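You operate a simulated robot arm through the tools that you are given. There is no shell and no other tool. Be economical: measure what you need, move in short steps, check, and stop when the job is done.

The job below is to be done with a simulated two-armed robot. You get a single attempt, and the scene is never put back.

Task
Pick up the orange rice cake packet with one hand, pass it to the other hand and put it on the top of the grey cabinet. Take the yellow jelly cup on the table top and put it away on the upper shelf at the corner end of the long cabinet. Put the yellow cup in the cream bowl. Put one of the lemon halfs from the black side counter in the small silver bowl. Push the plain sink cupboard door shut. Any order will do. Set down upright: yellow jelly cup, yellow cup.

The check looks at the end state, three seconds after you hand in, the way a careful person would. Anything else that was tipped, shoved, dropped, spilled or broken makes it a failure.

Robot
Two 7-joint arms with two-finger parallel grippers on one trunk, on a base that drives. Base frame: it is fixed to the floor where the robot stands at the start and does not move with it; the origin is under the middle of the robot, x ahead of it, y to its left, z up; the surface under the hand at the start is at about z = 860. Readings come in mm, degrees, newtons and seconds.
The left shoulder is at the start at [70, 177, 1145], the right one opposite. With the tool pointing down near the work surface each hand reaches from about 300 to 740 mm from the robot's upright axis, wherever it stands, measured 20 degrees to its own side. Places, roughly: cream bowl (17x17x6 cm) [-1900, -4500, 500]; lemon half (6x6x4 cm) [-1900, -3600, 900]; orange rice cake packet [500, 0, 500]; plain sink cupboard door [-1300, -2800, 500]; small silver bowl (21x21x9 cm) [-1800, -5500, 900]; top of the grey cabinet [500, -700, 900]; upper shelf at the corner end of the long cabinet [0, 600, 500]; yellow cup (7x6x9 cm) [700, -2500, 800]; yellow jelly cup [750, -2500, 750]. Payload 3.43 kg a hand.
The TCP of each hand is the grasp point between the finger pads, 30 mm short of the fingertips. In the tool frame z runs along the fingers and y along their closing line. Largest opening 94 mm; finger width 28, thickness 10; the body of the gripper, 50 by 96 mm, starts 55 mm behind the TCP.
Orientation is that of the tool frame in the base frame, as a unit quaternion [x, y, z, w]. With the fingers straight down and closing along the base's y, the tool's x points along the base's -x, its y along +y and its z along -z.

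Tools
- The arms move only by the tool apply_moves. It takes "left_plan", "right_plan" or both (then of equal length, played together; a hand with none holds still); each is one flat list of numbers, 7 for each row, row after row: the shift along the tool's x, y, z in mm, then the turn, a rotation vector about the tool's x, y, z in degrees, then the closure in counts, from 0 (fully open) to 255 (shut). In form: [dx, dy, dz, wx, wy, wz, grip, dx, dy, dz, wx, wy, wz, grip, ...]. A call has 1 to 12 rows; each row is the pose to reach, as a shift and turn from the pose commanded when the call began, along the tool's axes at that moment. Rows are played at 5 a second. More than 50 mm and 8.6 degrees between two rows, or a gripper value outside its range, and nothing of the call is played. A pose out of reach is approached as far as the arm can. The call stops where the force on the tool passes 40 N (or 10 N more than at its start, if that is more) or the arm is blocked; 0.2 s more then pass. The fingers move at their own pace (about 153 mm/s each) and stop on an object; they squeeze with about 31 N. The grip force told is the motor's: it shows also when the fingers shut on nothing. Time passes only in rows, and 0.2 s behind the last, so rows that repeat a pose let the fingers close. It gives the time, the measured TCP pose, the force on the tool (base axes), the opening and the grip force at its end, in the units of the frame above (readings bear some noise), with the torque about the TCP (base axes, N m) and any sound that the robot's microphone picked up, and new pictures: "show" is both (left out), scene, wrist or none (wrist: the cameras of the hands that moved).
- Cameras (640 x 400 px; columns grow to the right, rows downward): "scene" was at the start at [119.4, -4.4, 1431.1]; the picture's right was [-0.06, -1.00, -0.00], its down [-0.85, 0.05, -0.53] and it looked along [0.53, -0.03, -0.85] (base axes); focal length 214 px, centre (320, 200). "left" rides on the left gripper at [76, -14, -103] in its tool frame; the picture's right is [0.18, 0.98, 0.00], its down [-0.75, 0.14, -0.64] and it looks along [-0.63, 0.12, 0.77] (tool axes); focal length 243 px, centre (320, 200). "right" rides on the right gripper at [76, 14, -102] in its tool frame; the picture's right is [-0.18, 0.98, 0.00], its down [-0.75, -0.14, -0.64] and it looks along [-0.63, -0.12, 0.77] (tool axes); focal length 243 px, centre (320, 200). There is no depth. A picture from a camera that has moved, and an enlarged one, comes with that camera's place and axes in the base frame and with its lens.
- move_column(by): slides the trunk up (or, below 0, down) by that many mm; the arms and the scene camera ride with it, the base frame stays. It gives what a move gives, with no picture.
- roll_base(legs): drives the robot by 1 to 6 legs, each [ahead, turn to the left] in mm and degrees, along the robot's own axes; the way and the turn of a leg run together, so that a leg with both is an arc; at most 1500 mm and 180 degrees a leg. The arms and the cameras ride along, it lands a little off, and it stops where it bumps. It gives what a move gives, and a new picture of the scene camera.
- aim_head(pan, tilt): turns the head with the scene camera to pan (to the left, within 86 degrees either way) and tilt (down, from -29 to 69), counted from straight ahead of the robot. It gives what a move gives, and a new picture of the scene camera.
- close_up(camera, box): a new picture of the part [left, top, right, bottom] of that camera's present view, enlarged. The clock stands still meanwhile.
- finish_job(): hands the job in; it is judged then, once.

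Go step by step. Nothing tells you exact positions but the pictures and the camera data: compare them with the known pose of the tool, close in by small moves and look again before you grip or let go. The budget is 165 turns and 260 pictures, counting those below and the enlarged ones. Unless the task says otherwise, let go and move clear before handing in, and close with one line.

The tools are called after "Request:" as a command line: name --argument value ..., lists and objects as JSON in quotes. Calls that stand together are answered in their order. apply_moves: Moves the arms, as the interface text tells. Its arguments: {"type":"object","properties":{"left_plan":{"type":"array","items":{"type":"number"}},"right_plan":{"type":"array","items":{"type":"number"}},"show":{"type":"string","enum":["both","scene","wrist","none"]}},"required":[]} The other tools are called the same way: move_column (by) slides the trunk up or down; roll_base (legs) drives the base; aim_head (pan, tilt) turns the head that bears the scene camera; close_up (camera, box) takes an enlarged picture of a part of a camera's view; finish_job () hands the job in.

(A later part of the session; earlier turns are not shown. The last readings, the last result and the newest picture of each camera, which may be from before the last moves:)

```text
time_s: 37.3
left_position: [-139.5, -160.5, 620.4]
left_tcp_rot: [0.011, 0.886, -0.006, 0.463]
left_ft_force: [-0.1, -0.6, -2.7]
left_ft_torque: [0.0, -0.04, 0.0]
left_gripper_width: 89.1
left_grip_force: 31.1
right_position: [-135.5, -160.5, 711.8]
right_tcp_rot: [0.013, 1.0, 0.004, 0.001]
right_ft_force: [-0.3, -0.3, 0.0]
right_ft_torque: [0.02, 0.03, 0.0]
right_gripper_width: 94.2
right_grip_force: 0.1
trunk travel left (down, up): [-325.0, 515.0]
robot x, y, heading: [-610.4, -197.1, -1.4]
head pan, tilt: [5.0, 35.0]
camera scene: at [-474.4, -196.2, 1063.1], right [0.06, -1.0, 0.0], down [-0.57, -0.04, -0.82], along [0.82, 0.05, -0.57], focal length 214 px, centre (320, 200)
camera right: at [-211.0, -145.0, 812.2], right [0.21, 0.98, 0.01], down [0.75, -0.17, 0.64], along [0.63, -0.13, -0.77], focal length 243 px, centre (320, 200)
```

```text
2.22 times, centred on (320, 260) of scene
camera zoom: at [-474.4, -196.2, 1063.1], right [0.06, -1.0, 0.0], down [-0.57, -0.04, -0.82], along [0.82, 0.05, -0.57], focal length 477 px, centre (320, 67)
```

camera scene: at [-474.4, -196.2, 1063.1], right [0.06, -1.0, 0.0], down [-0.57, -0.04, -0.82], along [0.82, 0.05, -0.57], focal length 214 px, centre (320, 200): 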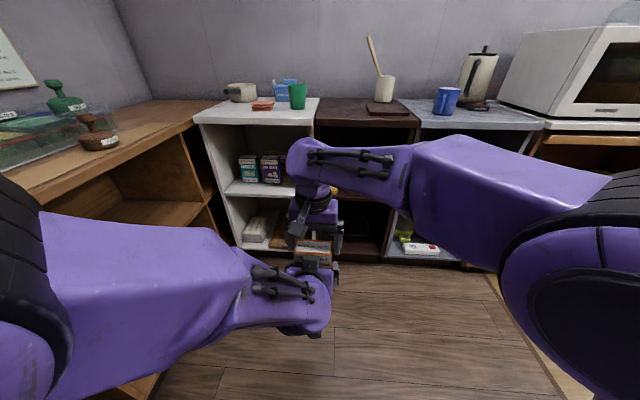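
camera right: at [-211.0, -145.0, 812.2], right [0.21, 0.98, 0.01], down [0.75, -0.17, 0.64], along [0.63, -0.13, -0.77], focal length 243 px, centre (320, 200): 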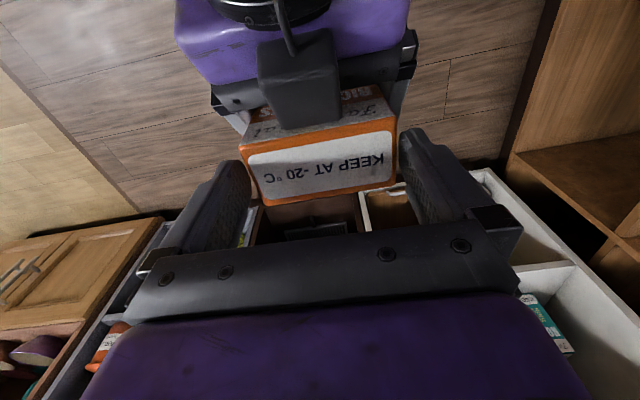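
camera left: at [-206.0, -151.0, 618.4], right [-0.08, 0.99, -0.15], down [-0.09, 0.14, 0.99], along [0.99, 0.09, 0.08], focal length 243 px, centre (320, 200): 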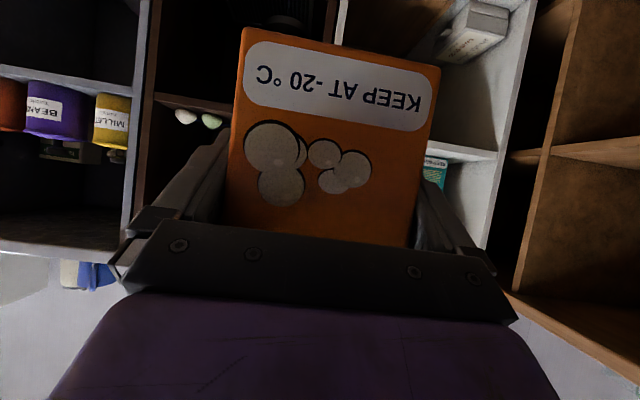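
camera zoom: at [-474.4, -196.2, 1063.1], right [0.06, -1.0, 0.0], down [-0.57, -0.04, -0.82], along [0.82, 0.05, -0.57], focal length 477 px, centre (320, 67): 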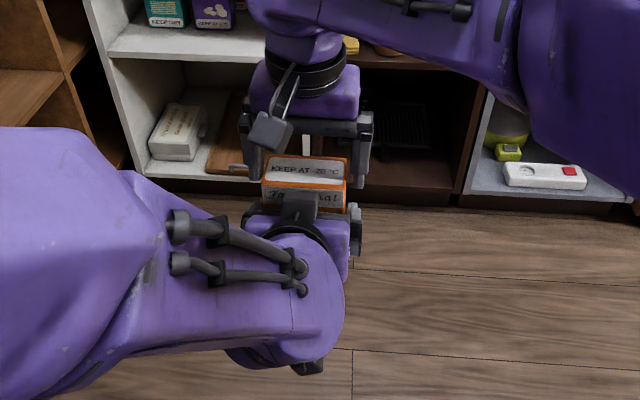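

Margins look tight on the left finger, so I shift 1 mm to that side and lower 16 mm slowly.

Request:
apply_moves --right_plan '[0, -0.9, 0, 0, 0, 0, 0, 0, -0.9, 6, 0, 0, 0, 0, 0, -0.9, 12, 0, 0, 0, 0, 0, -0.9, 17, 0, 0, 0, 0, 0, -0.9, 17, 0, 0, 0, 0]' --show "wrist"

Request:
close_up --camera "right" --box '[160, 0, 480, 200]'

```text
time_s: 38.5
left_position: [-139.1, -161.8, 621.5]
left_tcp_rot: [0.014, 0.887, -0.007, 0.462]
left_ft_force: [1.5, -8.6, -6.7]
left_ft_torque: [0.46, 0.12, -0.18]
left_gripper_width: 89.2
left_grip_force: 31.3
right_position: [-135.0, -163.5, 696.0]
right_tcp_rot: [0.016, 1.0, 0.005, 0.002]
right_ft_force: [-1.9, 9.0, 3.1]
right_ft_torque: [0.14, -0.05, 0.15]
right_gripper_width: 94.0
right_grip_force: 0.1
trunk travel left (down, up): [-325.0, 515.0]
robot x, y, heading: [-615.6, -197.4, -1.4]
head pan, tilt: [5.0, 35.0]
camera right: at [-211.0, -146.6, 797.2], right [0.21, 0.98, 0.01], down [0.75, -0.17, 0.64], along [0.63, -0.13, -0.76], focal length 243 px, centre (320, 200)
```

right: 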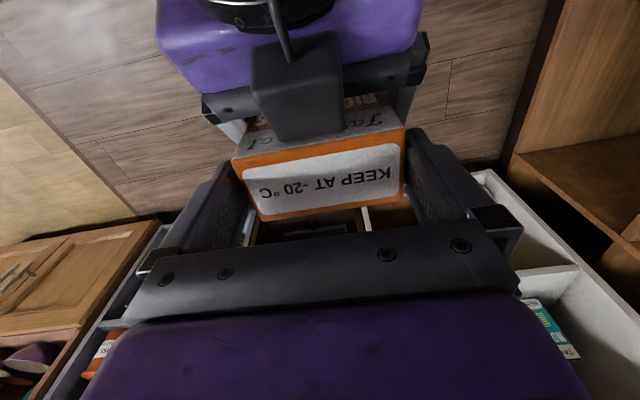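

```text
2.00 times, centred on (320, 100) of right
camera zoom: at [-211.0, -146.6, 797.2], right [0.21, 0.98, 0.01], down [0.75, -0.17, 0.64], along [0.63, -0.13, -0.76], focal length 485 px, centre (320, 400)
```

zoom: 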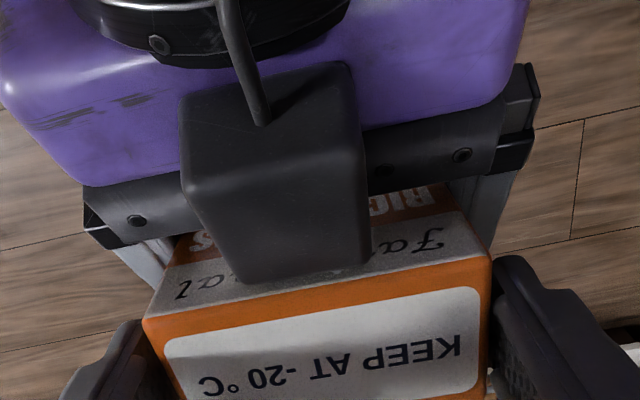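

There's light side contact on the +y finger, so I shift back 1.5 mm and then close the right hand.

Request:
apply_moves --right_plan '[0, 1.5, 0, 0, 0, 0, 0, 0, 1.5, 2, 0, 0, 0, 0, 0, 1.5, 2, 0, 0, 0, 255, 0, 1.5, 2, 0, 0, 0, 255, 0, 1.5, 2, 0, 0, 0, 255]' --show "wrist"

```text
time_s: 39.7
left_position: [-139.1, -161.3, 619.5]
left_tcp_rot: [0.013, 0.887, -0.006, 0.461]
left_ft_force: [-2.8, -28.8, -18.7]
left_ft_torque: [1.11, -0.02, -0.02]
left_gripper_width: 89.1
left_grip_force: 31.2
right_position: [-135.5, -160.6, 694.2]
right_tcp_rot: [0.016, 1.0, 0.008, 0.001]
right_ft_force: [1.7, 28.8, 16.5]
right_ft_torque: [0.98, -0.07, -0.12]
right_gripper_width: 89.1
right_grip_force: 31.2
trunk travel left (down, up): [-325.0, 515.0]
robot x, y, heading: [-611.9, -200.1, -1.6]
head pan, tilt: [5.0, 35.0]
camera right: at [-210.6, -145.3, 795.2], right [0.22, 0.98, 0.02], down [0.75, -0.18, 0.64], along [0.63, -0.12, -0.77], focal length 243 px, centre (320, 200)
```

right: 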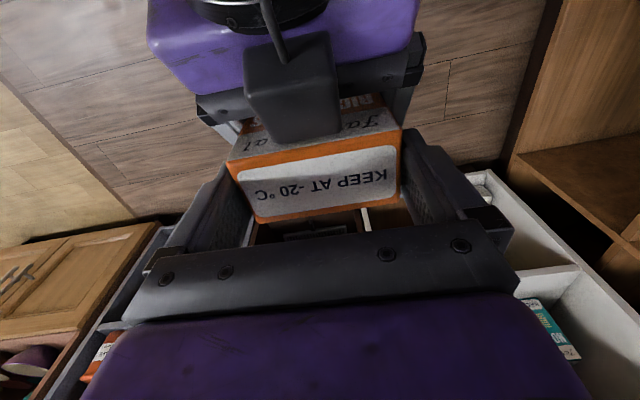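

Both hands hold the packet now. I relax the sideways load a little and then open the left hand.

Request:
apply_moves --right_plan '[0, 1.0, -0.5, 0, 0, 0, 255, 0, 1.8, -1, 0, 0, 0, 255, 0, 1.8, -1, 0, 0, 0, 255]' --show "none"

```text
time_s: 40.5
left_position: [-138.8, -161.0, 621.6]
left_tcp_rot: [0.011, 0.887, -0.006, 0.462]
left_ft_force: [-8.6, -23.4, -9.3]
left_ft_torque: [1.08, -0.01, -0.44]
left_gripper_width: 89.2
left_grip_force: 31.1
right_position: [-135.4, -160.4, 694.7]
right_tcp_rot: [0.017, 1.0, 0.008, 0.002]
right_ft_force: [8.8, 23.5, 5.7]
right_ft_torque: [0.61, -0.54, 0.33]
right_gripper_width: 89.0
right_grip_force: 31.0
trunk travel left (down, up): [-325.0, 515.0]
robot x, y, heading: [-612.1, -201.6, -1.3]
head pan, tilt: [5.0, 35.0]
```

Request:
apply_moves --right_plan '[0, 2, 0, 0, 0, 0, 255, 0, 4, 0, 0, 0, 0, 255, 0, 4, 0, 0, 0, 0, 255]' --show "none"

```text
time_s: 41.3
left_position: [-138.0, -159.2, 622.2]
left_tcp_rot: [0.01, 0.886, -0.006, 0.463]
left_ft_force: [-3.7, 0.0, 7.6]
left_ft_torque: [0.61, 0.16, -0.88]
left_gripper_width: 89.2
left_grip_force: 30.6
right_position: [-134.6, -159.1, 695.3]
right_tcp_rot: [0.015, 1.0, 0.007, 0.001]
right_ft_force: [3.6, -0.6, -9.8]
right_ft_torque: [-0.59, -0.5, 0.9]
right_gripper_width: 89.2
right_grip_force: 30.6
trunk travel left (down, up): [-325.0, 515.0]
robot x, y, heading: [-611.4, -199.5, -1.2]
head pan, tilt: [5.0, 35.0]
```

The forces are balanced. I open the left hand and withdraw it straight back.

Request:
apply_moves --left_plan '[0, 0, 0, 0, 0, 0, 0, 0, 0, 0, 0, 0, 0, 0, 11, -0.5, -16, 0, 0, 0, 0, 23, -1, -33, 0, 0, 0, 0, 34, -1.5, -49, 0, 0, 0, 0, 46, -2, -66, 0, 0, 0, 0]'

```text
time_s: 42.7
left_position: [-219.0, -161.6, 620.8]
left_tcp_rot: [0.011, 0.888, -0.006, 0.461]
left_ft_force: [-0.7, -0.3, -0.4]
left_ft_torque: [0.03, -0.01, 0.02]
left_gripper_width: 94.1
left_grip_force: 0.0
right_position: [-133.7, -157.8, 695.0]
right_tcp_rot: [0.017, 1.0, 0.011, 0.0]
right_ft_force: [-0.2, -0.5, 0.4]
right_ft_torque: [-0.01, -0.02, 0.03]
right_gripper_width: 89.3
right_grip_force: 30.8
trunk travel left (down, up): [-325.0, 515.0]
robot x, y, heading: [-611.7, -201.7, -1.6]
head pan, tilt: [5.0, 35.0]
camera scene: at [-474.5, -196.1, 1063.2], right [0.06, -1.0, 0.0], down [-0.57, -0.04, -0.82], along [0.82, 0.05, -0.57], focal length 214 px, centre (320, 200)
camera left: at [-346.2, -173.0, 618.7], right [-0.08, 0.99, -0.15], down [-0.09, 0.14, 0.99], along [0.99, 0.09, 0.08], focal length 243 px, centre (320, 200)
```

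scene: 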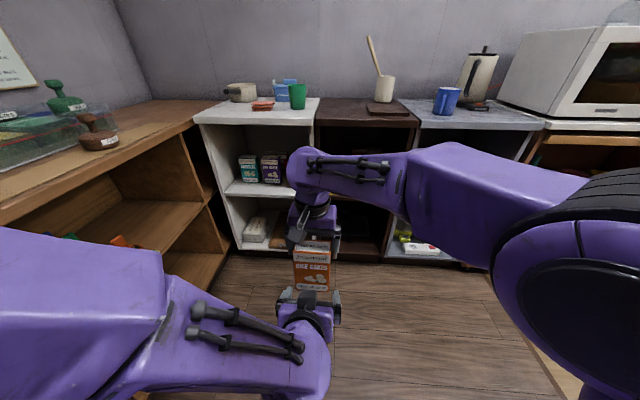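
left: 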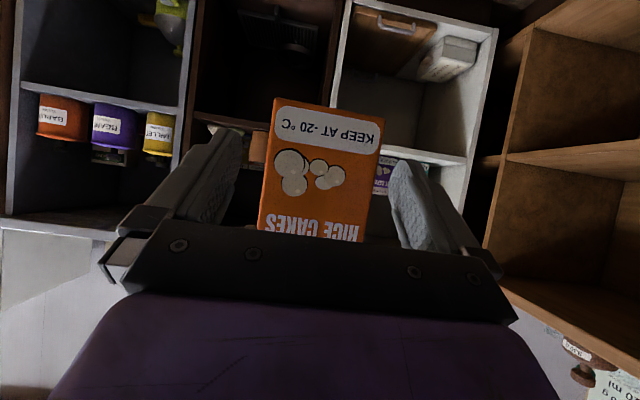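

The right hand now holds the packet alone. I move it to the right side, raise the trunk, and drive to the grey cabinet.

Request:
apply_moves --right_plan '[0, -35, 0, 0, 0, 0, 255, 0, -70, 0, 0, 0, 0, 255, 0, -105, 0, 0, 0, 0, 255, 0, -140, 0, 0, 0, 0, 255, 0, -175, 0, 0, 0, 0, 255, 0, -200, 0, 0, 0, 0, 255]' --show "none"

Request:
move_column --by 460

Request:
roll_base --legs '[[0, -37], [620, 0], [0, 38.5]]'

Request:
aim_head --pan -15 --tilt 55

```text
time_s: 44.1
left_position: [-218.4, -160.5, 621.9]
left_tcp_rot: [0.011, 0.887, -0.006, 0.462]
left_ft_force: [-0.9, -0.3, 0.5]
left_ft_torque: [0.02, 0.02, -0.02]
left_gripper_width: 93.8
left_grip_force: 0.0
right_position: [-141.6, -354.3, 689.0]
right_tcp_rot: [0.012, 1.0, 0.0, 0.001]
right_ft_force: [-0.5, 0.4, 0.1]
right_ft_torque: [0.0, 0.01, 0.0]
right_gripper_width: 89.3
right_grip_force: 30.9
trunk travel left (down, up): [-325.0, 515.0]
robot x, y, heading: [-609.9, -200.3, -1.5]
head pan, tilt: [5.0, 35.0]
```

```text
refused: 460 is not a number from -400 to 400
```

```text
time_s: 50.8
left_position: [257.7, -608.2, 627.8]
left_tcp_rot: [0.062, 0.886, -0.034, 0.459]
left_ft_force: [0.8, 0.6, -0.6]
left_ft_torque: [-0.06, -0.06, -0.08]
left_gripper_width: 94.0
left_grip_force: 0.1
right_position: [296.2, -821.6, 706.2]
right_tcp_rot: [0.105, 0.994, -0.009, 0.014]
right_ft_force: [-93.0, -51.5, -21.5]
right_ft_torque: [6.4, -10.95, -1.26]
right_gripper_width: 89.4
right_grip_force: 30.5
trunk travel left (down, up): [-325.0, 515.0]
robot x, y, heading: [-129.1, -591.2, -12.6]
head pan, tilt: [5.0, 35.0]
stopped in leg 3: the force on the tool passed its limit at 180 N (the readings are from after the stop); the commanded pose is now the measured one
camera scene: at [-68.3, -661.1, 1080.3], right [-0.13, -0.99, -0.05], down [-0.51, 0.11, -0.85], along [0.85, -0.08, -0.52], focal length 214 px, centre (320, 200)
```

scene: 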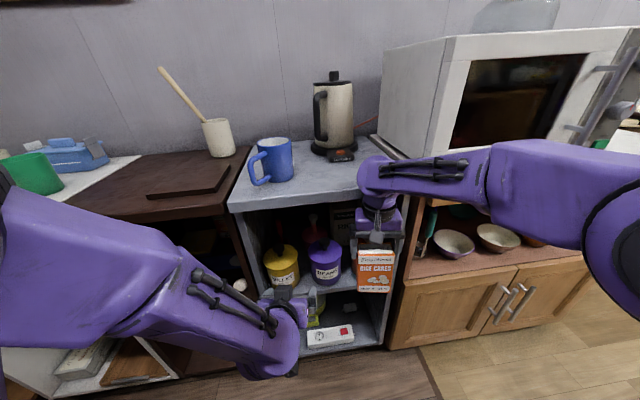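

```text
time_s: 51.6
left_position: [261.8, -602.7, 620.2]
left_tcp_rot: [0.052, 0.889, -0.032, 0.453]
left_ft_force: [0.3, -0.5, 0.8]
left_ft_torque: [-0.03, -0.04, 0.0]
left_gripper_width: 94.4
left_grip_force: 0.0
right_position: [295.2, -811.9, 707.4]
right_tcp_rot: [0.097, 0.995, -0.022, 0.015]
right_ft_force: [-104.3, -62.2, -1.0]
right_ft_torque: [7.69, -13.03, -1.23]
right_gripper_width: 89.0
right_grip_force: 31.1
trunk travel left (down, up): [-325.0, 515.0]
robot x, y, heading: [-132.2, -592.4, -12.1]
head pan, tilt: [-15.0, 55.0]
camera scene: at [-107.1, -662.2, 1053.7], right [-0.45, -0.89, -0.06], down [-0.67, 0.39, -0.63], along [0.58, -0.24, -0.78], focal length 214 px, centre (320, 200)
```

scene: 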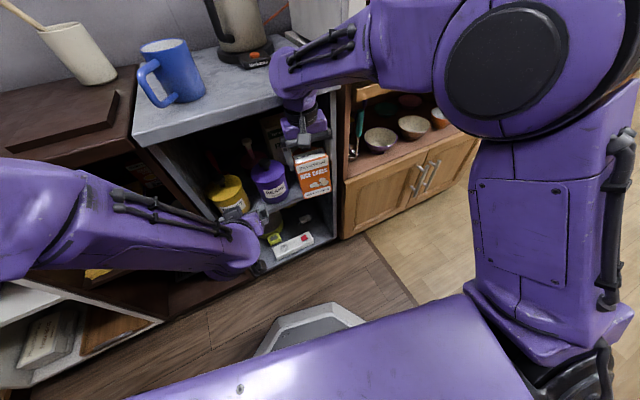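

A mistake on my part: the column move was refused and the drive ran anyway, so the right wrist pressed against the grey top's edge. I back straight out and inspect.

Request:
roll_base --legs '[[-60, 0]]'

```text
time_s: 52.3
left_position: [304.6, -540.2, 584.0]
left_tcp_rot: [0.087, 0.896, -0.013, 0.436]
left_ft_force: [-1.3, 1.4, -1.4]
left_ft_torque: [-0.07, -0.19, -0.07]
left_gripper_width: 94.2
left_grip_force: 0.0
right_position: [284.6, -807.1, 713.6]
right_tcp_rot: [0.085, 0.989, -0.12, -0.012]
right_ft_force: [2.5, 1.1, -2.3]
right_ft_torque: [-0.02, 0.1, 0.0]
right_gripper_width: 86.5
right_grip_force: 31.2
trunk travel left (down, up): [-325.0, 515.0]
robot x, y, heading: [-162.4, -593.6, -14.4]
head pan, tilt: [-15.0, 55.0]
stopped in leg 1: the robot was blocked; the commanded pose is now the measured one
camera scene: at [-182.7, -599.5, 1064.1], right [-0.49, -0.87, -0.03], down [-0.63, 0.38, -0.68], along [0.6, -0.31, -0.74], focal length 214 px, centre (320, 200)
```

scene: 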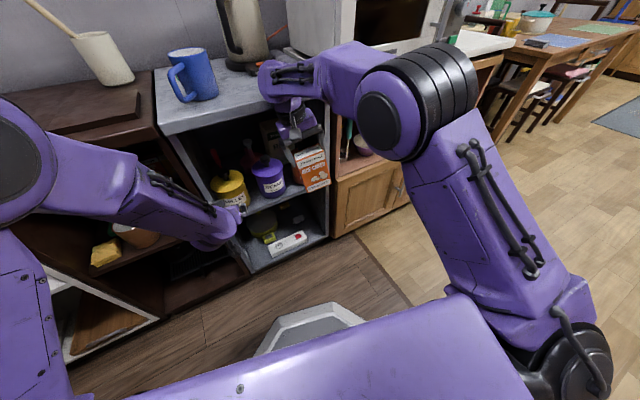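

The robot reports being blocked while reversing. I zoom in on both hands to find what they are caught on.

Request:
close_up --camera "scene" --box '[130, 140, 290, 260]'

Request:
close_up --camera "scene" --box '[230, 40, 370, 200]'

Request:
close_up --camera "left" --box '[0, 0, 640, 400]'

Request:
close_up --camera "right" --box '[0, 0, 640, 400]'

```text
3.33 times, centred on (210, 200) of scene
camera zoom: at [-182.7, -599.5, 1064.1], right [-0.49, -0.87, -0.03], down [-0.63, 0.38, -0.68], along [0.6, -0.31, -0.74], focal length 715 px, centre (687, 200)
```

zoom: 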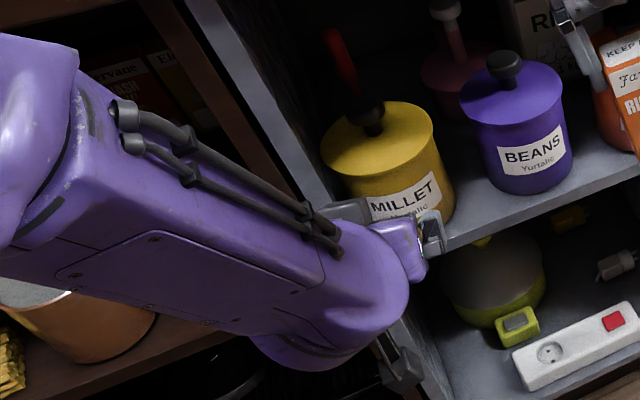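

```text
2.50 times, centred on (300, 120) of scene
camera zoom: at [-182.7, -599.5, 1064.1], right [-0.49, -0.87, -0.03], down [-0.63, 0.38, -0.68], along [0.6, -0.31, -0.74], focal length 536 px, centre (370, 400)
```

zoom: 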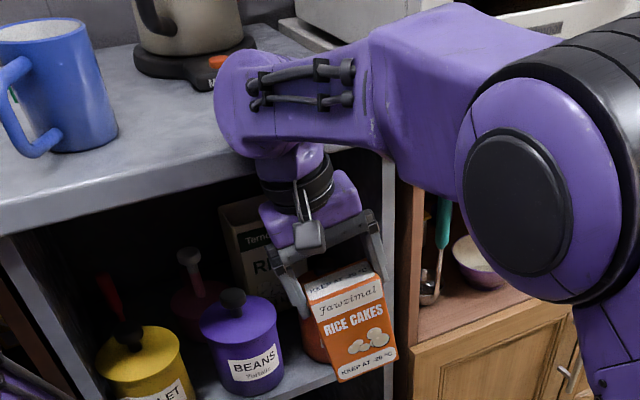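

```text
1.00 times, centred on (320, 200) of left (not enlarged: the box is as wide or as high as the picture)
camera zoom: at [176.7, -534.3, 587.5], right [0.05, 0.99, -0.09], down [-0.02, 0.09, 1.0], along [1.0, -0.05, 0.03], focal length 243 px, centre (320, 200)
```

zoom: 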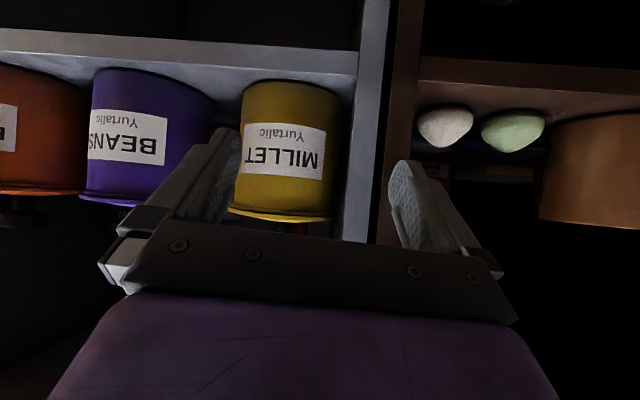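

```text
1.00 times, centred on (320, 200) of right (not enlarged: the box is as wide or as high as the picture)
camera zoom: at [216.7, -755.8, 808.2], right [0.34, 0.91, -0.24], down [0.75, -0.11, 0.66], along [0.57, -0.4, -0.72], focal length 243 px, centre (320, 200)
```

zoom: 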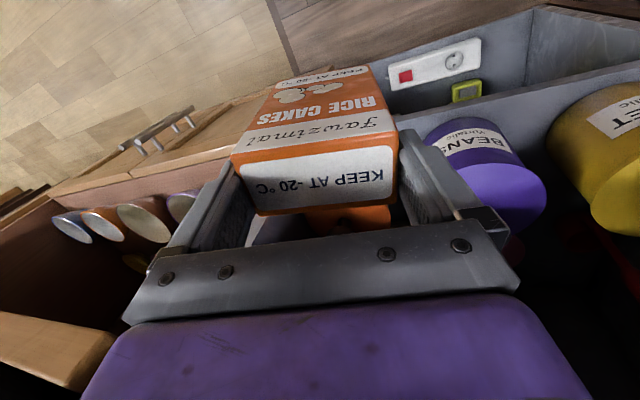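

The camera data suggest the body is leaning or rocking. I hold still for a second and look again.

Request:
apply_moves --right_plan '[0, 0, 0, 0, 0, 0, 255, 0, 0, 0, 0, 0, 0, 255, 0, 0, 0, 0, 0, 0, 255, 0, 0, 0, 0, 0, 0, 255]' --show "scene"

```text
time_s: 52.6
left_position: [306.4, -501.5, 546.8]
left_tcp_rot: [0.09, 0.915, 0.031, 0.393]
left_ft_force: [-0.1, 0.7, -1.8]
left_ft_torque: [-0.01, -0.13, -0.03]
left_gripper_width: 94.0
left_grip_force: 0.2
right_position: [277.2, -836.8, 719.4]
right_tcp_rot: [0.089, 0.982, -0.163, -0.034]
right_ft_force: [-1.5, -0.3, -2.6]
right_ft_torque: [0.04, -0.03, -0.01]
right_gripper_width: 84.7
right_grip_force: 31.0
trunk travel left (down, up): [-325.0, 515.0]
robot x, y, heading: [-181.0, -595.2, -12.8]
head pan, tilt: [-15.0, 55.0]
stopped in row 1 (left hand): the arm was blocked; the commanded pose is now the measured one
camera scene: at [-215.9, -601.5, 1064.9], right [-0.47, -0.88, -0.03], down [-0.63, 0.36, -0.68], along [0.62, -0.3, -0.73], focal length 214 px, centre (320, 200)
```

scene: 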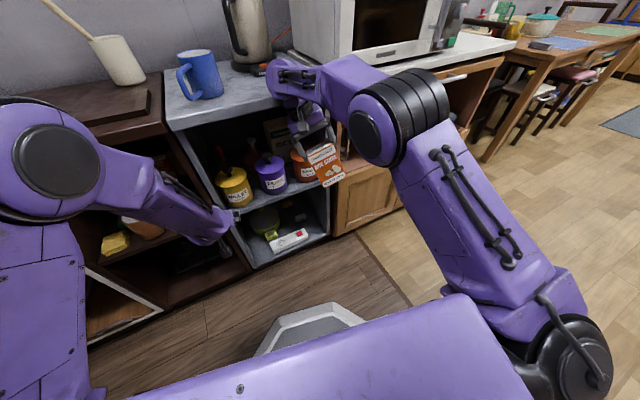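

Request:
apply_moves --left_plan '[0, 0, 0, 0, 0, 0, 0, 0, 0, 0, 0, 0, 0, 0, 0, 0, 0, 0, 0, 0, 0]' --show "scene"

```text
time_s: 53.0
left_position: [305.0, -458.3, 506.3]
left_tcp_rot: [0.088, 0.931, 0.067, 0.347]
left_ft_force: [0.4, 0.0, -0.7]
left_ft_torque: [-0.04, -0.05, -0.04]
left_gripper_width: 94.0
left_grip_force: 0.0
right_position: [273.3, -859.4, 722.6]
right_tcp_rot: [0.115, 0.977, -0.172, -0.046]
right_ft_force: [0.3, 0.2, -2.6]
right_ft_torque: [0.05, -0.04, -0.02]
right_gripper_width: 84.2
right_grip_force: 30.7
trunk travel left (down, up): [-325.0, 515.0]
robot x, y, heading: [-207.9, -590.1, -8.1]
head pan, tilt: [-15.0, 55.0]
stopped in row 1 (left hand): the arm was blocked; the commanded pose is now the measured one
camera scene: at [-238.5, -595.7, 1064.9], right [-0.39, -0.92, -0.03], down [-0.66, 0.31, -0.68], along [0.64, -0.25, -0.73], focal length 214 px, centre (320, 200)
```

scene: 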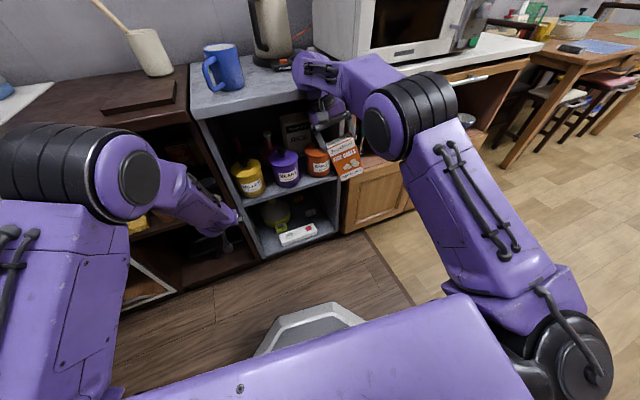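

Request:
apply_moves --right_plan '[0, 0, 0, 0, 0, 0, 255, 0, 0, 0, 0, 0, 0, 255, 0, 0, 0, 0, 0, 0, 255, 0, 0, 0, 0, 0, 0, 255, 0, 0, 0, 0, 0, 0, 255]' --show "none"

Request:
apply_moves --right_plan '[0, 0, 0, 0, 0, 0, 255, 0, 0, 0, 0, 0, 0, 255, 0, 0, 0, 0, 0, 0, 255, 0, 0, 0, 0, 0, 0, 255, 0, 0, 0, 0, 0, 0, 255]' --show "scene"

```text
time_s: 53.3
left_position: [299.2, -437.3, 472.1]
left_tcp_rot: [0.094, 0.94, 0.093, 0.314]
left_ft_force: [-1.0, 2.2, -2.6]
left_ft_torque: [-0.05, -0.21, -0.05]
left_gripper_width: 94.0
left_grip_force: 0.2
right_position: [263.7, -879.3, 719.7]
right_tcp_rot: [0.149, 0.974, -0.158, -0.061]
right_ft_force: [3.5, 0.2, -3.0]
right_ft_torque: [0.08, 0.02, -0.04]
right_gripper_width: 84.6
right_grip_force: 30.8
trunk travel left (down, up): [-325.0, 515.0]
robot x, y, heading: [-228.7, -575.6, -5.6]
head pan, tilt: [-15.0, 55.0]
stopped in row 1 (left hand): the arm was blocked; the commanded pose is now the measured one
```

```text
time_s: 53.6
left_position: [311.0, -436.9, 443.7]
left_tcp_rot: [0.132, 0.942, 0.077, 0.3]
left_ft_force: [0.1, 1.0, -0.1]
left_ft_torque: [-0.14, 0.07, -0.05]
left_gripper_width: 94.0
left_grip_force: 0.0
right_position: [250.4, -886.7, 713.2]
right_tcp_rot: [0.2, 0.968, -0.129, -0.082]
right_ft_force: [2.5, 1.3, -2.0]
right_ft_torque: [0.03, 0.03, -0.01]
right_gripper_width: 84.5
right_grip_force: 30.5
trunk travel left (down, up): [-325.0, 515.0]
robot x, y, heading: [-245.7, -576.7, -5.3]
head pan, tilt: [-15.0, 55.0]
stopped in row 1 (left hand): the arm was blocked; the commanded pose is now the measured one
camera scene: at [-277.8, -578.1, 1064.2], right [-0.35, -0.94, -0.03], down [-0.68, 0.27, -0.69], along [0.65, -0.22, -0.73], focal length 214 px, centre (320, 200)
```

scene: 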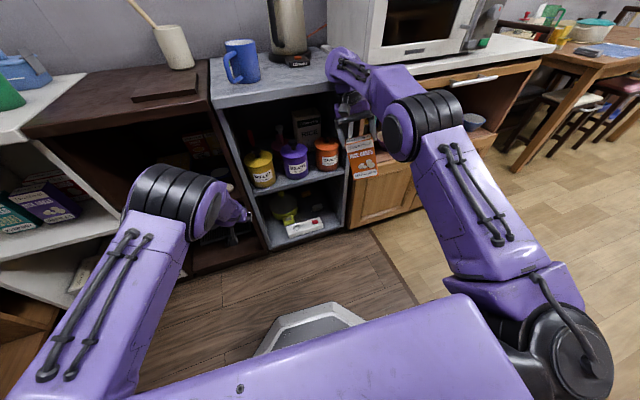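

The robot is drifting back and the arms are coming free. I drive it back to clear everything.

Request:
roll_base --legs '[[-200, 0]]'

```text
time_s: 54.3
left_position: [317.7, -422.6, 305.6]
left_tcp_rot: [0.12, 0.958, 0.07, 0.251]
left_ft_force: [2.7, -4.9, 2.0]
left_ft_torque: [0.32, 0.24, 0.23]
left_gripper_width: 93.9
left_grip_force: 0.0
right_position: [221.5, -902.0, 594.2]
right_tcp_rot: [0.258, 0.941, -0.069, -0.206]
right_ft_force: [-1.1, 0.7, -4.0]
right_ft_torque: [0.0, -0.13, 0.03]
right_gripper_width: 84.5
right_grip_force: 31.1
trunk travel left (down, up): [-325.0, 515.0]
robot x, y, heading: [-270.5, -562.0, -10.3]
head pan, tilt: [-15.0, 55.0]
stopped in leg 1: the robot was blocked; the commanded pose is now the measured one
camera scene: at [-260.1, -587.6, 1051.9], right [-0.42, -0.91, -0.03], down [-0.68, 0.34, -0.65], along [0.6, -0.26, -0.76], focal length 214 px, centre (320, 200)
```

scene: 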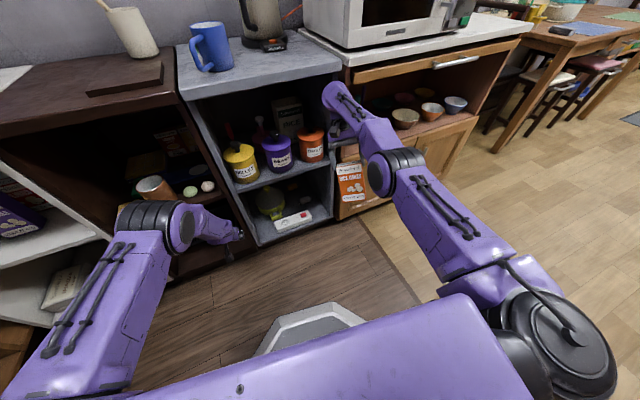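

Request:
apply_moves --left_plan '[0, 0, 0, 0, 0, 0, 0, 0, 0, 0, 0, 0, 0, 0, 0, 0, 0, 0, 0, 0, 0]' --right_plan '[0, 0, 0, 0, 0, 0, 255, 0, 0, 0, 0, 0, 0, 255, 0, 0, 0, 0, 0, 0, 255]' --show "scene"

```text
time_s: 54.6
left_position: [310.9, -394.6, 257.3]
left_tcp_rot: [-0.056, 0.975, 0.052, 0.208]
left_ft_force: [3.2, -2.8, 2.9]
left_ft_torque: [0.12, 0.27, 0.09]
left_gripper_width: 94.1
left_grip_force: 0.0
right_position: [209.9, -899.9, 540.4]
right_tcp_rot: [0.272, 0.929, -0.06, -0.243]
right_ft_force: [0.1, 1.9, -2.3]
right_ft_torque: [-0.02, -0.1, 0.04]
right_gripper_width: 84.5
right_grip_force: 30.5
trunk travel left (down, up): [-325.0, 515.0]
robot x, y, heading: [-274.4, -564.7, -10.8]
head pan, tilt: [-15.0, 55.0]
stopped in row 1 (left hand): the arm was blocked; the commanded pose is now the measured one
camera scene: at [-249.3, -586.4, 1053.8], right [-0.43, -0.9, -0.02], down [-0.69, 0.34, -0.64], along [0.59, -0.26, -0.77], focal length 214 px, centre (320, 200)
```

scene: 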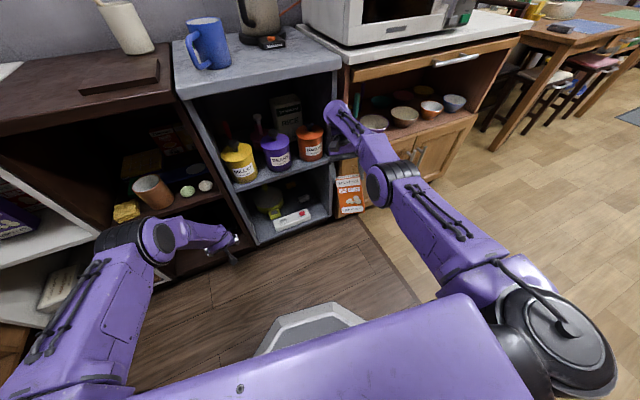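

Request:
aim_head --pan 0 --tilt 50

```text
time_s: 55.4
left_position: [313.4, -403.8, 262.7]
left_tcp_rot: [-0.035, 0.975, 0.047, 0.216]
left_ft_force: [-0.3, -1.1, 0.9]
left_ft_torque: [-0.02, 0.01, 0.0]
left_gripper_width: 94.1
left_grip_force: 0.0
right_position: [208.9, -900.9, 541.2]
right_tcp_rot: [0.27, 0.929, -0.062, -0.244]
right_ft_force: [0.1, 0.4, -2.7]
right_ft_torque: [0.0, -0.13, -0.02]
right_gripper_width: 84.4
right_grip_force: 30.9
trunk travel left (down, up): [-325.0, 515.0]
robot x, y, heading: [-273.1, -566.2, -10.9]
head pan, tilt: [0.0, 50.0]
camera scene: at [-239.5, -572.6, 1061.7], right [-0.19, -0.98, 0.0], down [-0.69, 0.13, -0.71], along [0.7, -0.13, -0.7], focal length 214 px, centre (320, 200)
```

scene: 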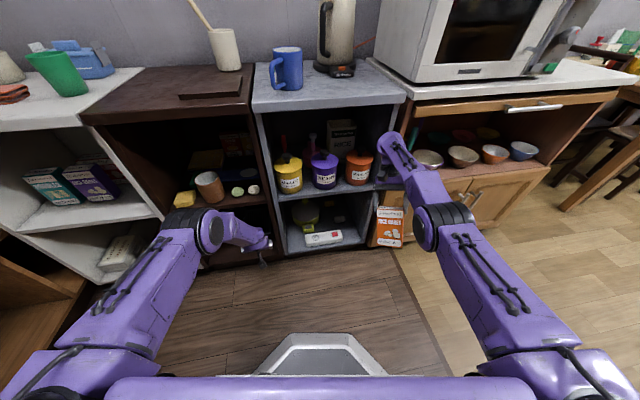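

Arms are holding again and the hands are clear. I drive back.

Request:
roll_base --legs '[[-250, 0]]'

```text
time_s: 56.1
left_position: [309.8, -397.7, 178.8]
left_tcp_rot: [-0.093, 0.983, 0.049, 0.152]
left_ft_force: [0.6, -1.3, 1.2]
left_ft_torque: [0.09, 0.08, -0.03]
left_gripper_width: 94.2
left_grip_force: 0.1
right_position: [186.0, -904.7, 439.5]
right_tcp_rot: [0.265, 0.905, -0.078, -0.324]
right_ft_force: [-0.9, -0.8, -1.4]
right_ft_torque: [-0.01, -0.19, -0.05]
right_gripper_width: 84.6
right_grip_force: 30.9
trunk travel left (down, up): [-325.0, 515.0]
robot x, y, heading: [-285.7, -563.8, -12.3]
head pan, tilt: [0.0, 50.0]
stopped in leg 1: the robot was blocked; the commanded pose is now the measured one
camera scene: at [-194.1, -576.8, 1048.5], right [-0.2, -0.98, 0.01], down [-0.73, 0.15, -0.67], along [0.66, -0.14, -0.74], focal length 214 px, centre (320, 200)
```

scene: 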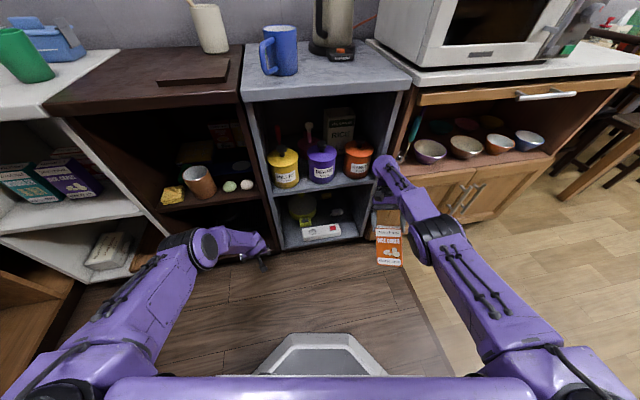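

The body lean is shrinking, but the arms sag each time a block is reported. I lift both hands up and out before driving again.

Request:
apply_moves --left_plan '[22, 7, -28, 0, 0, 0, 0, 44, 14, -55, 0, 0, 0, 0, 66, 21, -83, 0, 0, 0, 0, 88, 28, -110, 0, 0, 0, 0, 110, 36, -138, 0, 0, 0, 0]' --right_plan '[11, -6, -16, 0, 0, 0, 255, 22, -12, -31, 0, 0, 0, 255, 33, -18, -47, 0, 0, 0, 255, 44, -25, -62, 0, 0, 0, 255, 54, -31, -78, 0, 0, 0, 255]' --show "scene"

```text
time_s: 56.7
left_position: [267.5, -404.2, 201.6]
left_tcp_rot: [-0.075, 0.984, 0.054, 0.15]
left_ft_force: [-0.6, 0.5, 1.2]
left_ft_torque: [-0.02, 0.0, 0.01]
left_gripper_width: 94.1
left_grip_force: 0.1
right_position: [178.6, -909.0, 435.6]
right_tcp_rot: [0.264, 0.893, -0.076, -0.357]
right_ft_force: [-0.8, 0.6, -1.3]
right_ft_torque: [0.0, -0.22, -0.04]
right_gripper_width: 84.5
right_grip_force: 30.9
right hand out of reach, approached as far as the arm can: row 2
trunk travel left (down, up): [-325.0, 515.0]
robot x, y, heading: [-287.4, -562.4, -13.0]
head pan, tilt: [0.0, 50.0]
stopped in row 2 (right hand): the arm was blocked; the commanded pose is now the measured one
camera scene: at [-181.1, -584.9, 1045.1], right [-0.22, -0.97, 0.0], down [-0.73, 0.17, -0.66], along [0.64, -0.15, -0.75], focal length 214 px, centre (320, 200)
```

scene: 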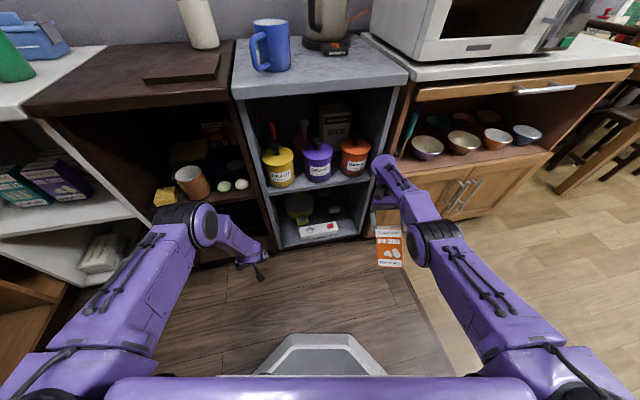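

The left is free and the lean is nearly gone. I rotate the right hand back to pointing down and continue lifting the left.

Request:
apply_moves --left_plan '[10, 5, -25, 0, 0, 0, 0, 20, 9, -50, 0, 0, 0, 0, 30, 14, -75, 0, 0, 0, 0, 40, 18, -100, 0, 0, 0, 0, 50, 22, -125, 0, 0, 0, 0]' --right_plan '[0, 0, 0, -4.2, -6.8, -0.4, 255, 0, 0, 0, -8.4, -13.6, -0.8, 255, 0, 0, 0, -12.6, -20.4, -1.2, 255, 0, 0, 0, -16.8, -27.2, -1.6, 255, 0, 0, 0, -21, -34, -2, 255]' --show "scene"

```text
time_s: 57.9
left_position: [182.4, -402.6, 300.0]
left_tcp_rot: [-0.075, 0.985, 0.057, 0.145]
left_ft_force: [0.3, -0.4, 0.3]
left_ft_torque: [0.01, 0.01, -0.02]
left_gripper_width: 94.1
left_grip_force: 0.0
right_position: [192.5, -907.7, 427.4]
right_tcp_rot: [0.271, 0.962, 0.021, -0.038]
right_ft_force: [-0.4, 0.0, -3.1]
right_ft_torque: [0.02, -0.01, 0.02]
right_gripper_width: 84.6
right_grip_force: 30.7
trunk travel left (down, up): [-325.0, 515.0]
robot x, y, heading: [-283.5, -564.5, -12.1]
head pan, tilt: [0.0, 50.0]
camera scene: at [-161.0, -591.5, 1041.4], right [-0.21, -0.98, 0.0], down [-0.75, 0.16, -0.64], along [0.63, -0.14, -0.77], focal length 214 px, centre (320, 200)
```

scene: 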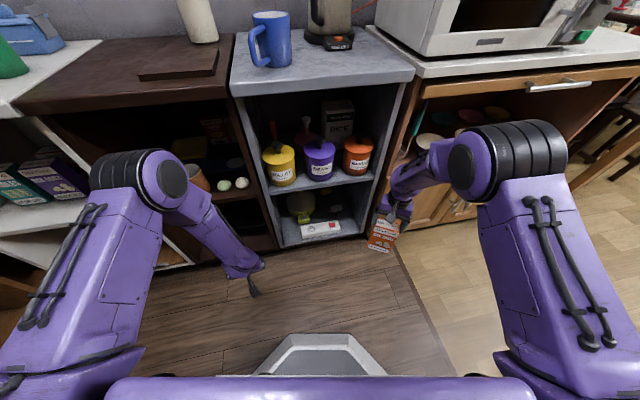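

The robot stands upright again and both hands respond. I drive back to open floor.

Request:
roll_base --legs '[[-250, 0]]'

```text
time_s: 59.7
left_position: [-65.6, -349.8, 300.4]
left_tcp_rot: [-0.076, 0.985, 0.057, 0.145]
left_ft_force: [-0.5, 1.1, 0.0]
left_ft_torque: [0.0, -0.03, 0.02]
left_gripper_width: 93.9
left_grip_force: 0.0
right_position: [-56.9, -854.8, 428.1]
right_tcp_rot: [0.27, 0.962, 0.021, -0.038]
right_ft_force: [0.3, 0.2, -2.9]
right_ft_torque: [-0.03, -0.02, 0.0]
right_gripper_width: 84.5
right_grip_force: 30.6
trunk travel left (down, up): [-325.0, 515.0]
robot x, y, heading: [-537.9, -509.4, -12.0]
head pan, tilt: [0.0, 50.0]
camera scene: at [-410.2, -537.5, 1041.5], right [-0.21, -0.98, 0.0], down [-0.75, 0.16, -0.64], along [0.63, -0.14, -0.77], focal length 214 px, centre (320, 200)
```

scene: 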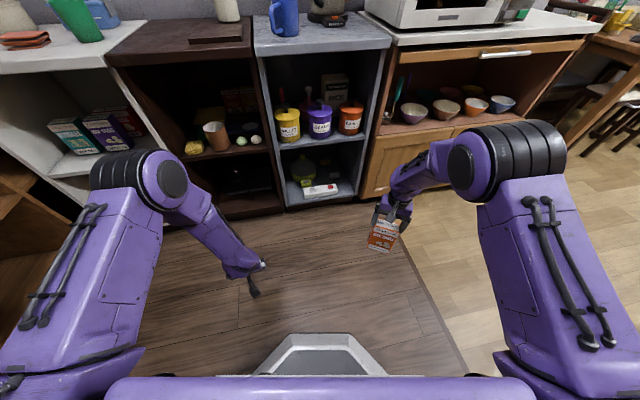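

We're clear. I check how the packet sits in the right hand and whether anything on the shelves was disturbed.

Request:
close_up --camera "right" --box '[0, 0, 640, 400]'

Request:
close_up --camera "scene" --box '[340, 130, 460, 270]'

Request:
close_up --camera "scene" --box '[160, 0, 400, 210]'

```text
1.00 times, centred on (320, 200) of right (not enlarged: the box is as wide or as high as the picture)
camera zoom: at [-106.7, -807.4, 535.6], right [0.67, 0.74, 0.0], down [0.61, -0.55, 0.57], along [0.43, -0.38, -0.82], focal length 243 px, centre (320, 200)
```

zoom: 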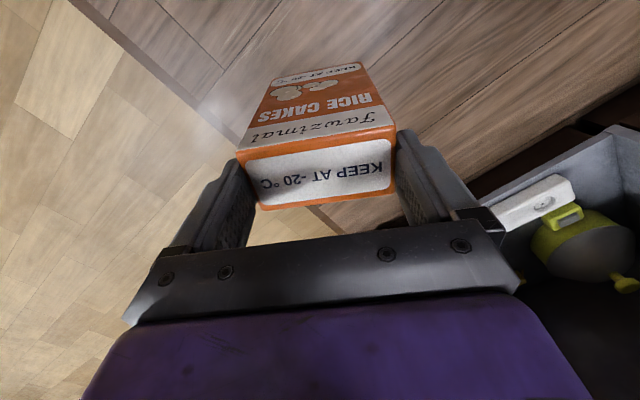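

```text
2.86 times, centred on (400, 200) of scene
camera zoom: at [-410.2, -537.5, 1041.5], right [-0.21, -0.98, 0.0], down [-0.75, 0.16, -0.64], along [0.63, -0.14, -0.77], focal length 613 px, centre (91, 200)
```

zoom: 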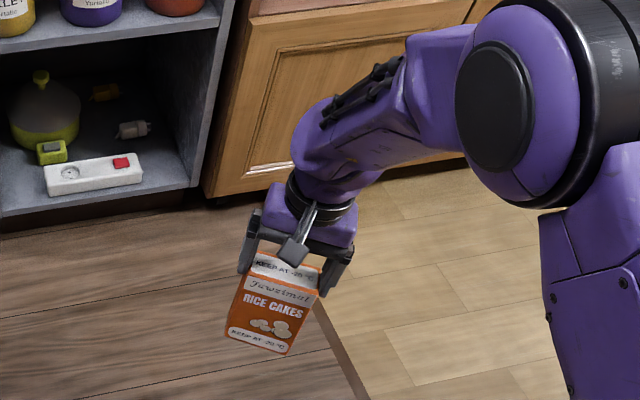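

```text
1.90 times, centred on (280, 105) of scene
camera zoom: at [-410.2, -537.5, 1041.5], right [-0.21, -0.98, 0.0], down [-0.75, 0.16, -0.64], along [0.63, -0.14, -0.77], focal length 408 px, centre (396, 381)
```

zoom: 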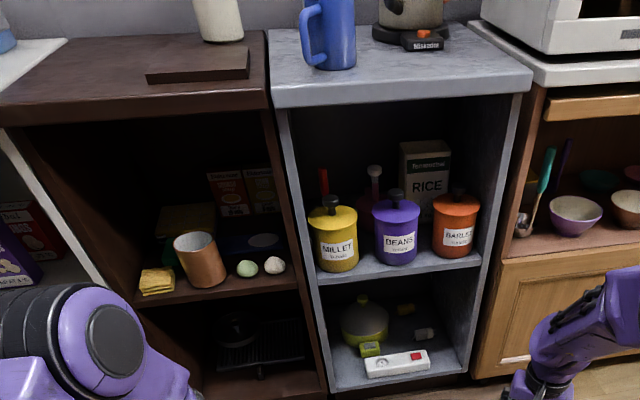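

Nothing on the shelves fell, and the packet hangs straight but only by its top edge. I raise the trunk gently.

Request:
move_column --by 400

```text
time_s: 63.6
left_position: [-64.7, -348.8, 700.2]
left_tcp_rot: [-0.076, 0.985, 0.057, 0.144]
left_ft_force: [0.3, 0.6, 0.2]
left_ft_torque: [0.01, -0.01, 0.01]
left_gripper_width: 94.0
left_grip_force: 0.0
right_position: [-56.6, -854.5, 827.8]
right_tcp_rot: [0.27, 0.962, 0.021, -0.038]
right_ft_force: [0.3, 0.3, -3.7]
right_ft_torque: [-0.01, 0.0, 0.0]
right_gripper_width: 84.4
right_grip_force: 31.2
trunk travel left (down, up): [-725.0, 115.0]
robot x, y, heading: [-538.8, -511.1, -12.0]
head pan, tilt: [0.0, 50.0]
```

Request:
apply_moves --left_plan '[-9, 3, -30, 0, 0, 0, 0, -18, 6, -60, 0, 0, 0, 0, -28, 8, -90, 0, 0, 0, 0, -37, 11, -120, 0, 0, 0, 0, -46, 14, -150, 0, 0, 0, 0, -56, 17, -181, 0, 0, 0, 0, -65, 20, -211, 0, 0, 0, 0, -74, 23, -241, 0, 0, 0, 0, -84, 25, -271, 0, 0, 0, 0, -93, 28, -301, 0, 0, 0, 0, -102, 31, -331, 0, 0, 0, 0, -112, 34, -362, 0, 0, 0, 0]' --right_plan '[2, 0.5, -22, 0, 0, -1.6, 255, 4, 1, -45, 0, 0, -3.2, 255, 6, 1.3, -67, 0, 0, -4.8, 255, 8, 1.8, -90, 0, 0, -6.4, 255, 10, 2.2, -112, 0, 0, -8, 255, 11, 2.7, -134, 0, 0, -9.6, 255, 13, 3, -157, 0, 0, -11.2, 255, 15, 3.6, -179, 0, 0, -12.8, 255, 17, 4, -202, 0, 0, -14.4, 255, 19, 4.5, -224, 0, 0, -16, 255, 21, 5, -246, 0, 0, -17.6, 255, 23, 5.4, -269, 0, 0, -19, 255]' --show "scene"

```text
time_s: 66.2
left_position: [-23.9, -348.8, 1052.6]
left_tcp_rot: [-0.078, 0.985, 0.045, 0.144]
left_ft_force: [0.7, -0.5, 0.6]
left_ft_torque: [0.01, 0.03, -0.02]
left_gripper_width: 94.2
left_grip_force: 0.1
left hand out of reach, approached as far as the arm can: row 10, 11, 12
right_position: [-55.0, -853.1, 1100.7]
right_tcp_rot: [0.108, 0.993, 0.026, -0.034]
right_ft_force: [0.0, 0.0, -2.4]
right_ft_torque: [0.0, -0.03, 0.0]
right_gripper_width: 84.8
right_grip_force: 30.9
trunk travel left (down, up): [-725.0, 115.0]
robot x, y, heading: [-532.9, -510.8, -11.9]
head pan, tilt: [0.0, 50.0]
camera scene: at [-410.3, -537.2, 1441.4], right [-0.21, -0.98, 0.0], down [-0.75, 0.16, -0.64], along [0.63, -0.14, -0.77], focal length 214 px, centre (320, 200)
```

scene: 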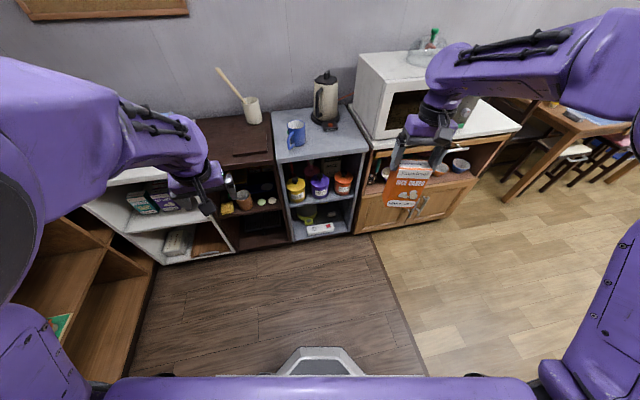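

The grey top spans y -510 to -915 with its front edge at x≈310; the mug is near (410,-615) and the kettle near (540,-770). I target (385,-790) for the packet and approach with two short legs.

Request:
roll_base --legs '[[0, 5.4], [300, 0]]'

```text
time_s: 68.7
left_position: [253.4, -337.8, 1048.8]
left_tcp_rot: [-0.124, 0.981, 0.054, 0.139]
left_ft_force: [0.2, 0.1, 1.1]
left_ft_torque: [0.01, 0.02, -0.03]
left_gripper_width: 94.1
left_grip_force: 0.1
right_position: [267.9, -845.0, 1101.4]
right_tcp_rot: [0.064, 0.997, 0.024, -0.036]
right_ft_force: [0.9, 0.6, -1.9]
right_ft_torque: [0.02, -0.05, 0.03]
right_gripper_width: 84.5
right_grip_force: 31.1
trunk travel left (down, up): [-725.0, 115.0]
robot x, y, heading: [-242.1, -544.0, -7.1]
head pan, tilt: [0.0, 50.0]
camera scene: at [-112.9, -562.3, 1441.5], right [-0.12, -0.99, 0.0], down [-0.76, 0.09, -0.64], along [0.64, -0.08, -0.77], focal length 214 px, centre (320, 200)
```

scene: 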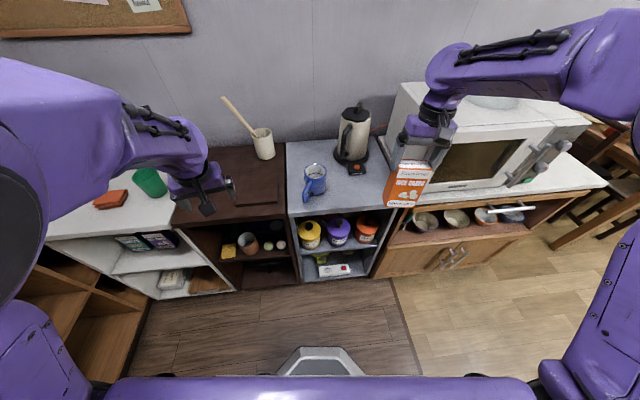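

Request:
roll_base --legs '[[0, 6.5], [85, 0]]'

Request:
close_up --camera "right" --box '[0, 0, 640, 400]'

```text
time_s: 70.4
left_position: [307.7, -284.8, 1053.0]
left_tcp_rot: [-0.178, 0.973, 0.058, 0.139]
left_ft_force: [0.1, 0.4, -1.0]
left_ft_torque: [-0.05, -0.04, 0.0]
left_gripper_width: 93.9
left_grip_force: 0.0
right_position: [379.0, -785.3, 1102.1]
right_tcp_rot: [0.007, 0.999, 0.023, -0.034]
right_ft_force: [-0.4, -0.5, -3.3]
right_ft_torque: [-0.01, -0.06, 0.03]
right_gripper_width: 84.5
right_grip_force: 31.5
trunk travel left (down, up): [-725.0, 115.0]
robot x, y, heading: [-154.8, -547.5, -0.4]
head pan, tilt: [0.0, 50.0]
camera scene: at [-33.8, -547.6, 1442.2], right [-0.01, -1.0, 0.0], down [-0.76, 0.01, -0.65], along [0.65, -0.01, -0.76], focal length 214 px, centre (320, 200)
```

scene: 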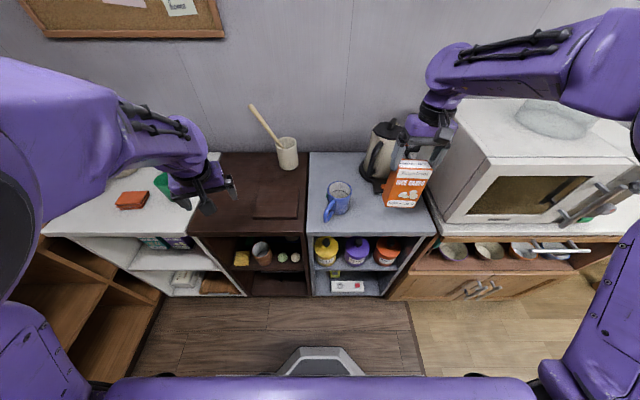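

```text
1.00 times, centred on (320, 200) of right (not enlarged: the box is as wide or as high as the picture)
camera zoom: at [310.9, -773.4, 1210.1], right [0.2, 0.98, 0.03], down [0.79, -0.18, 0.58], along [0.58, -0.09, -0.81], focal length 243 px, centre (320, 200)
```

zoom: 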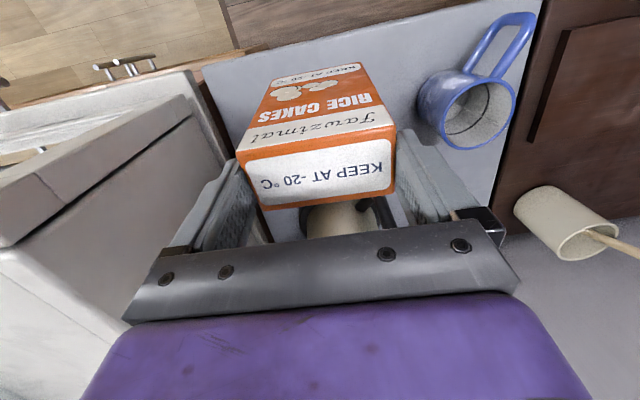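

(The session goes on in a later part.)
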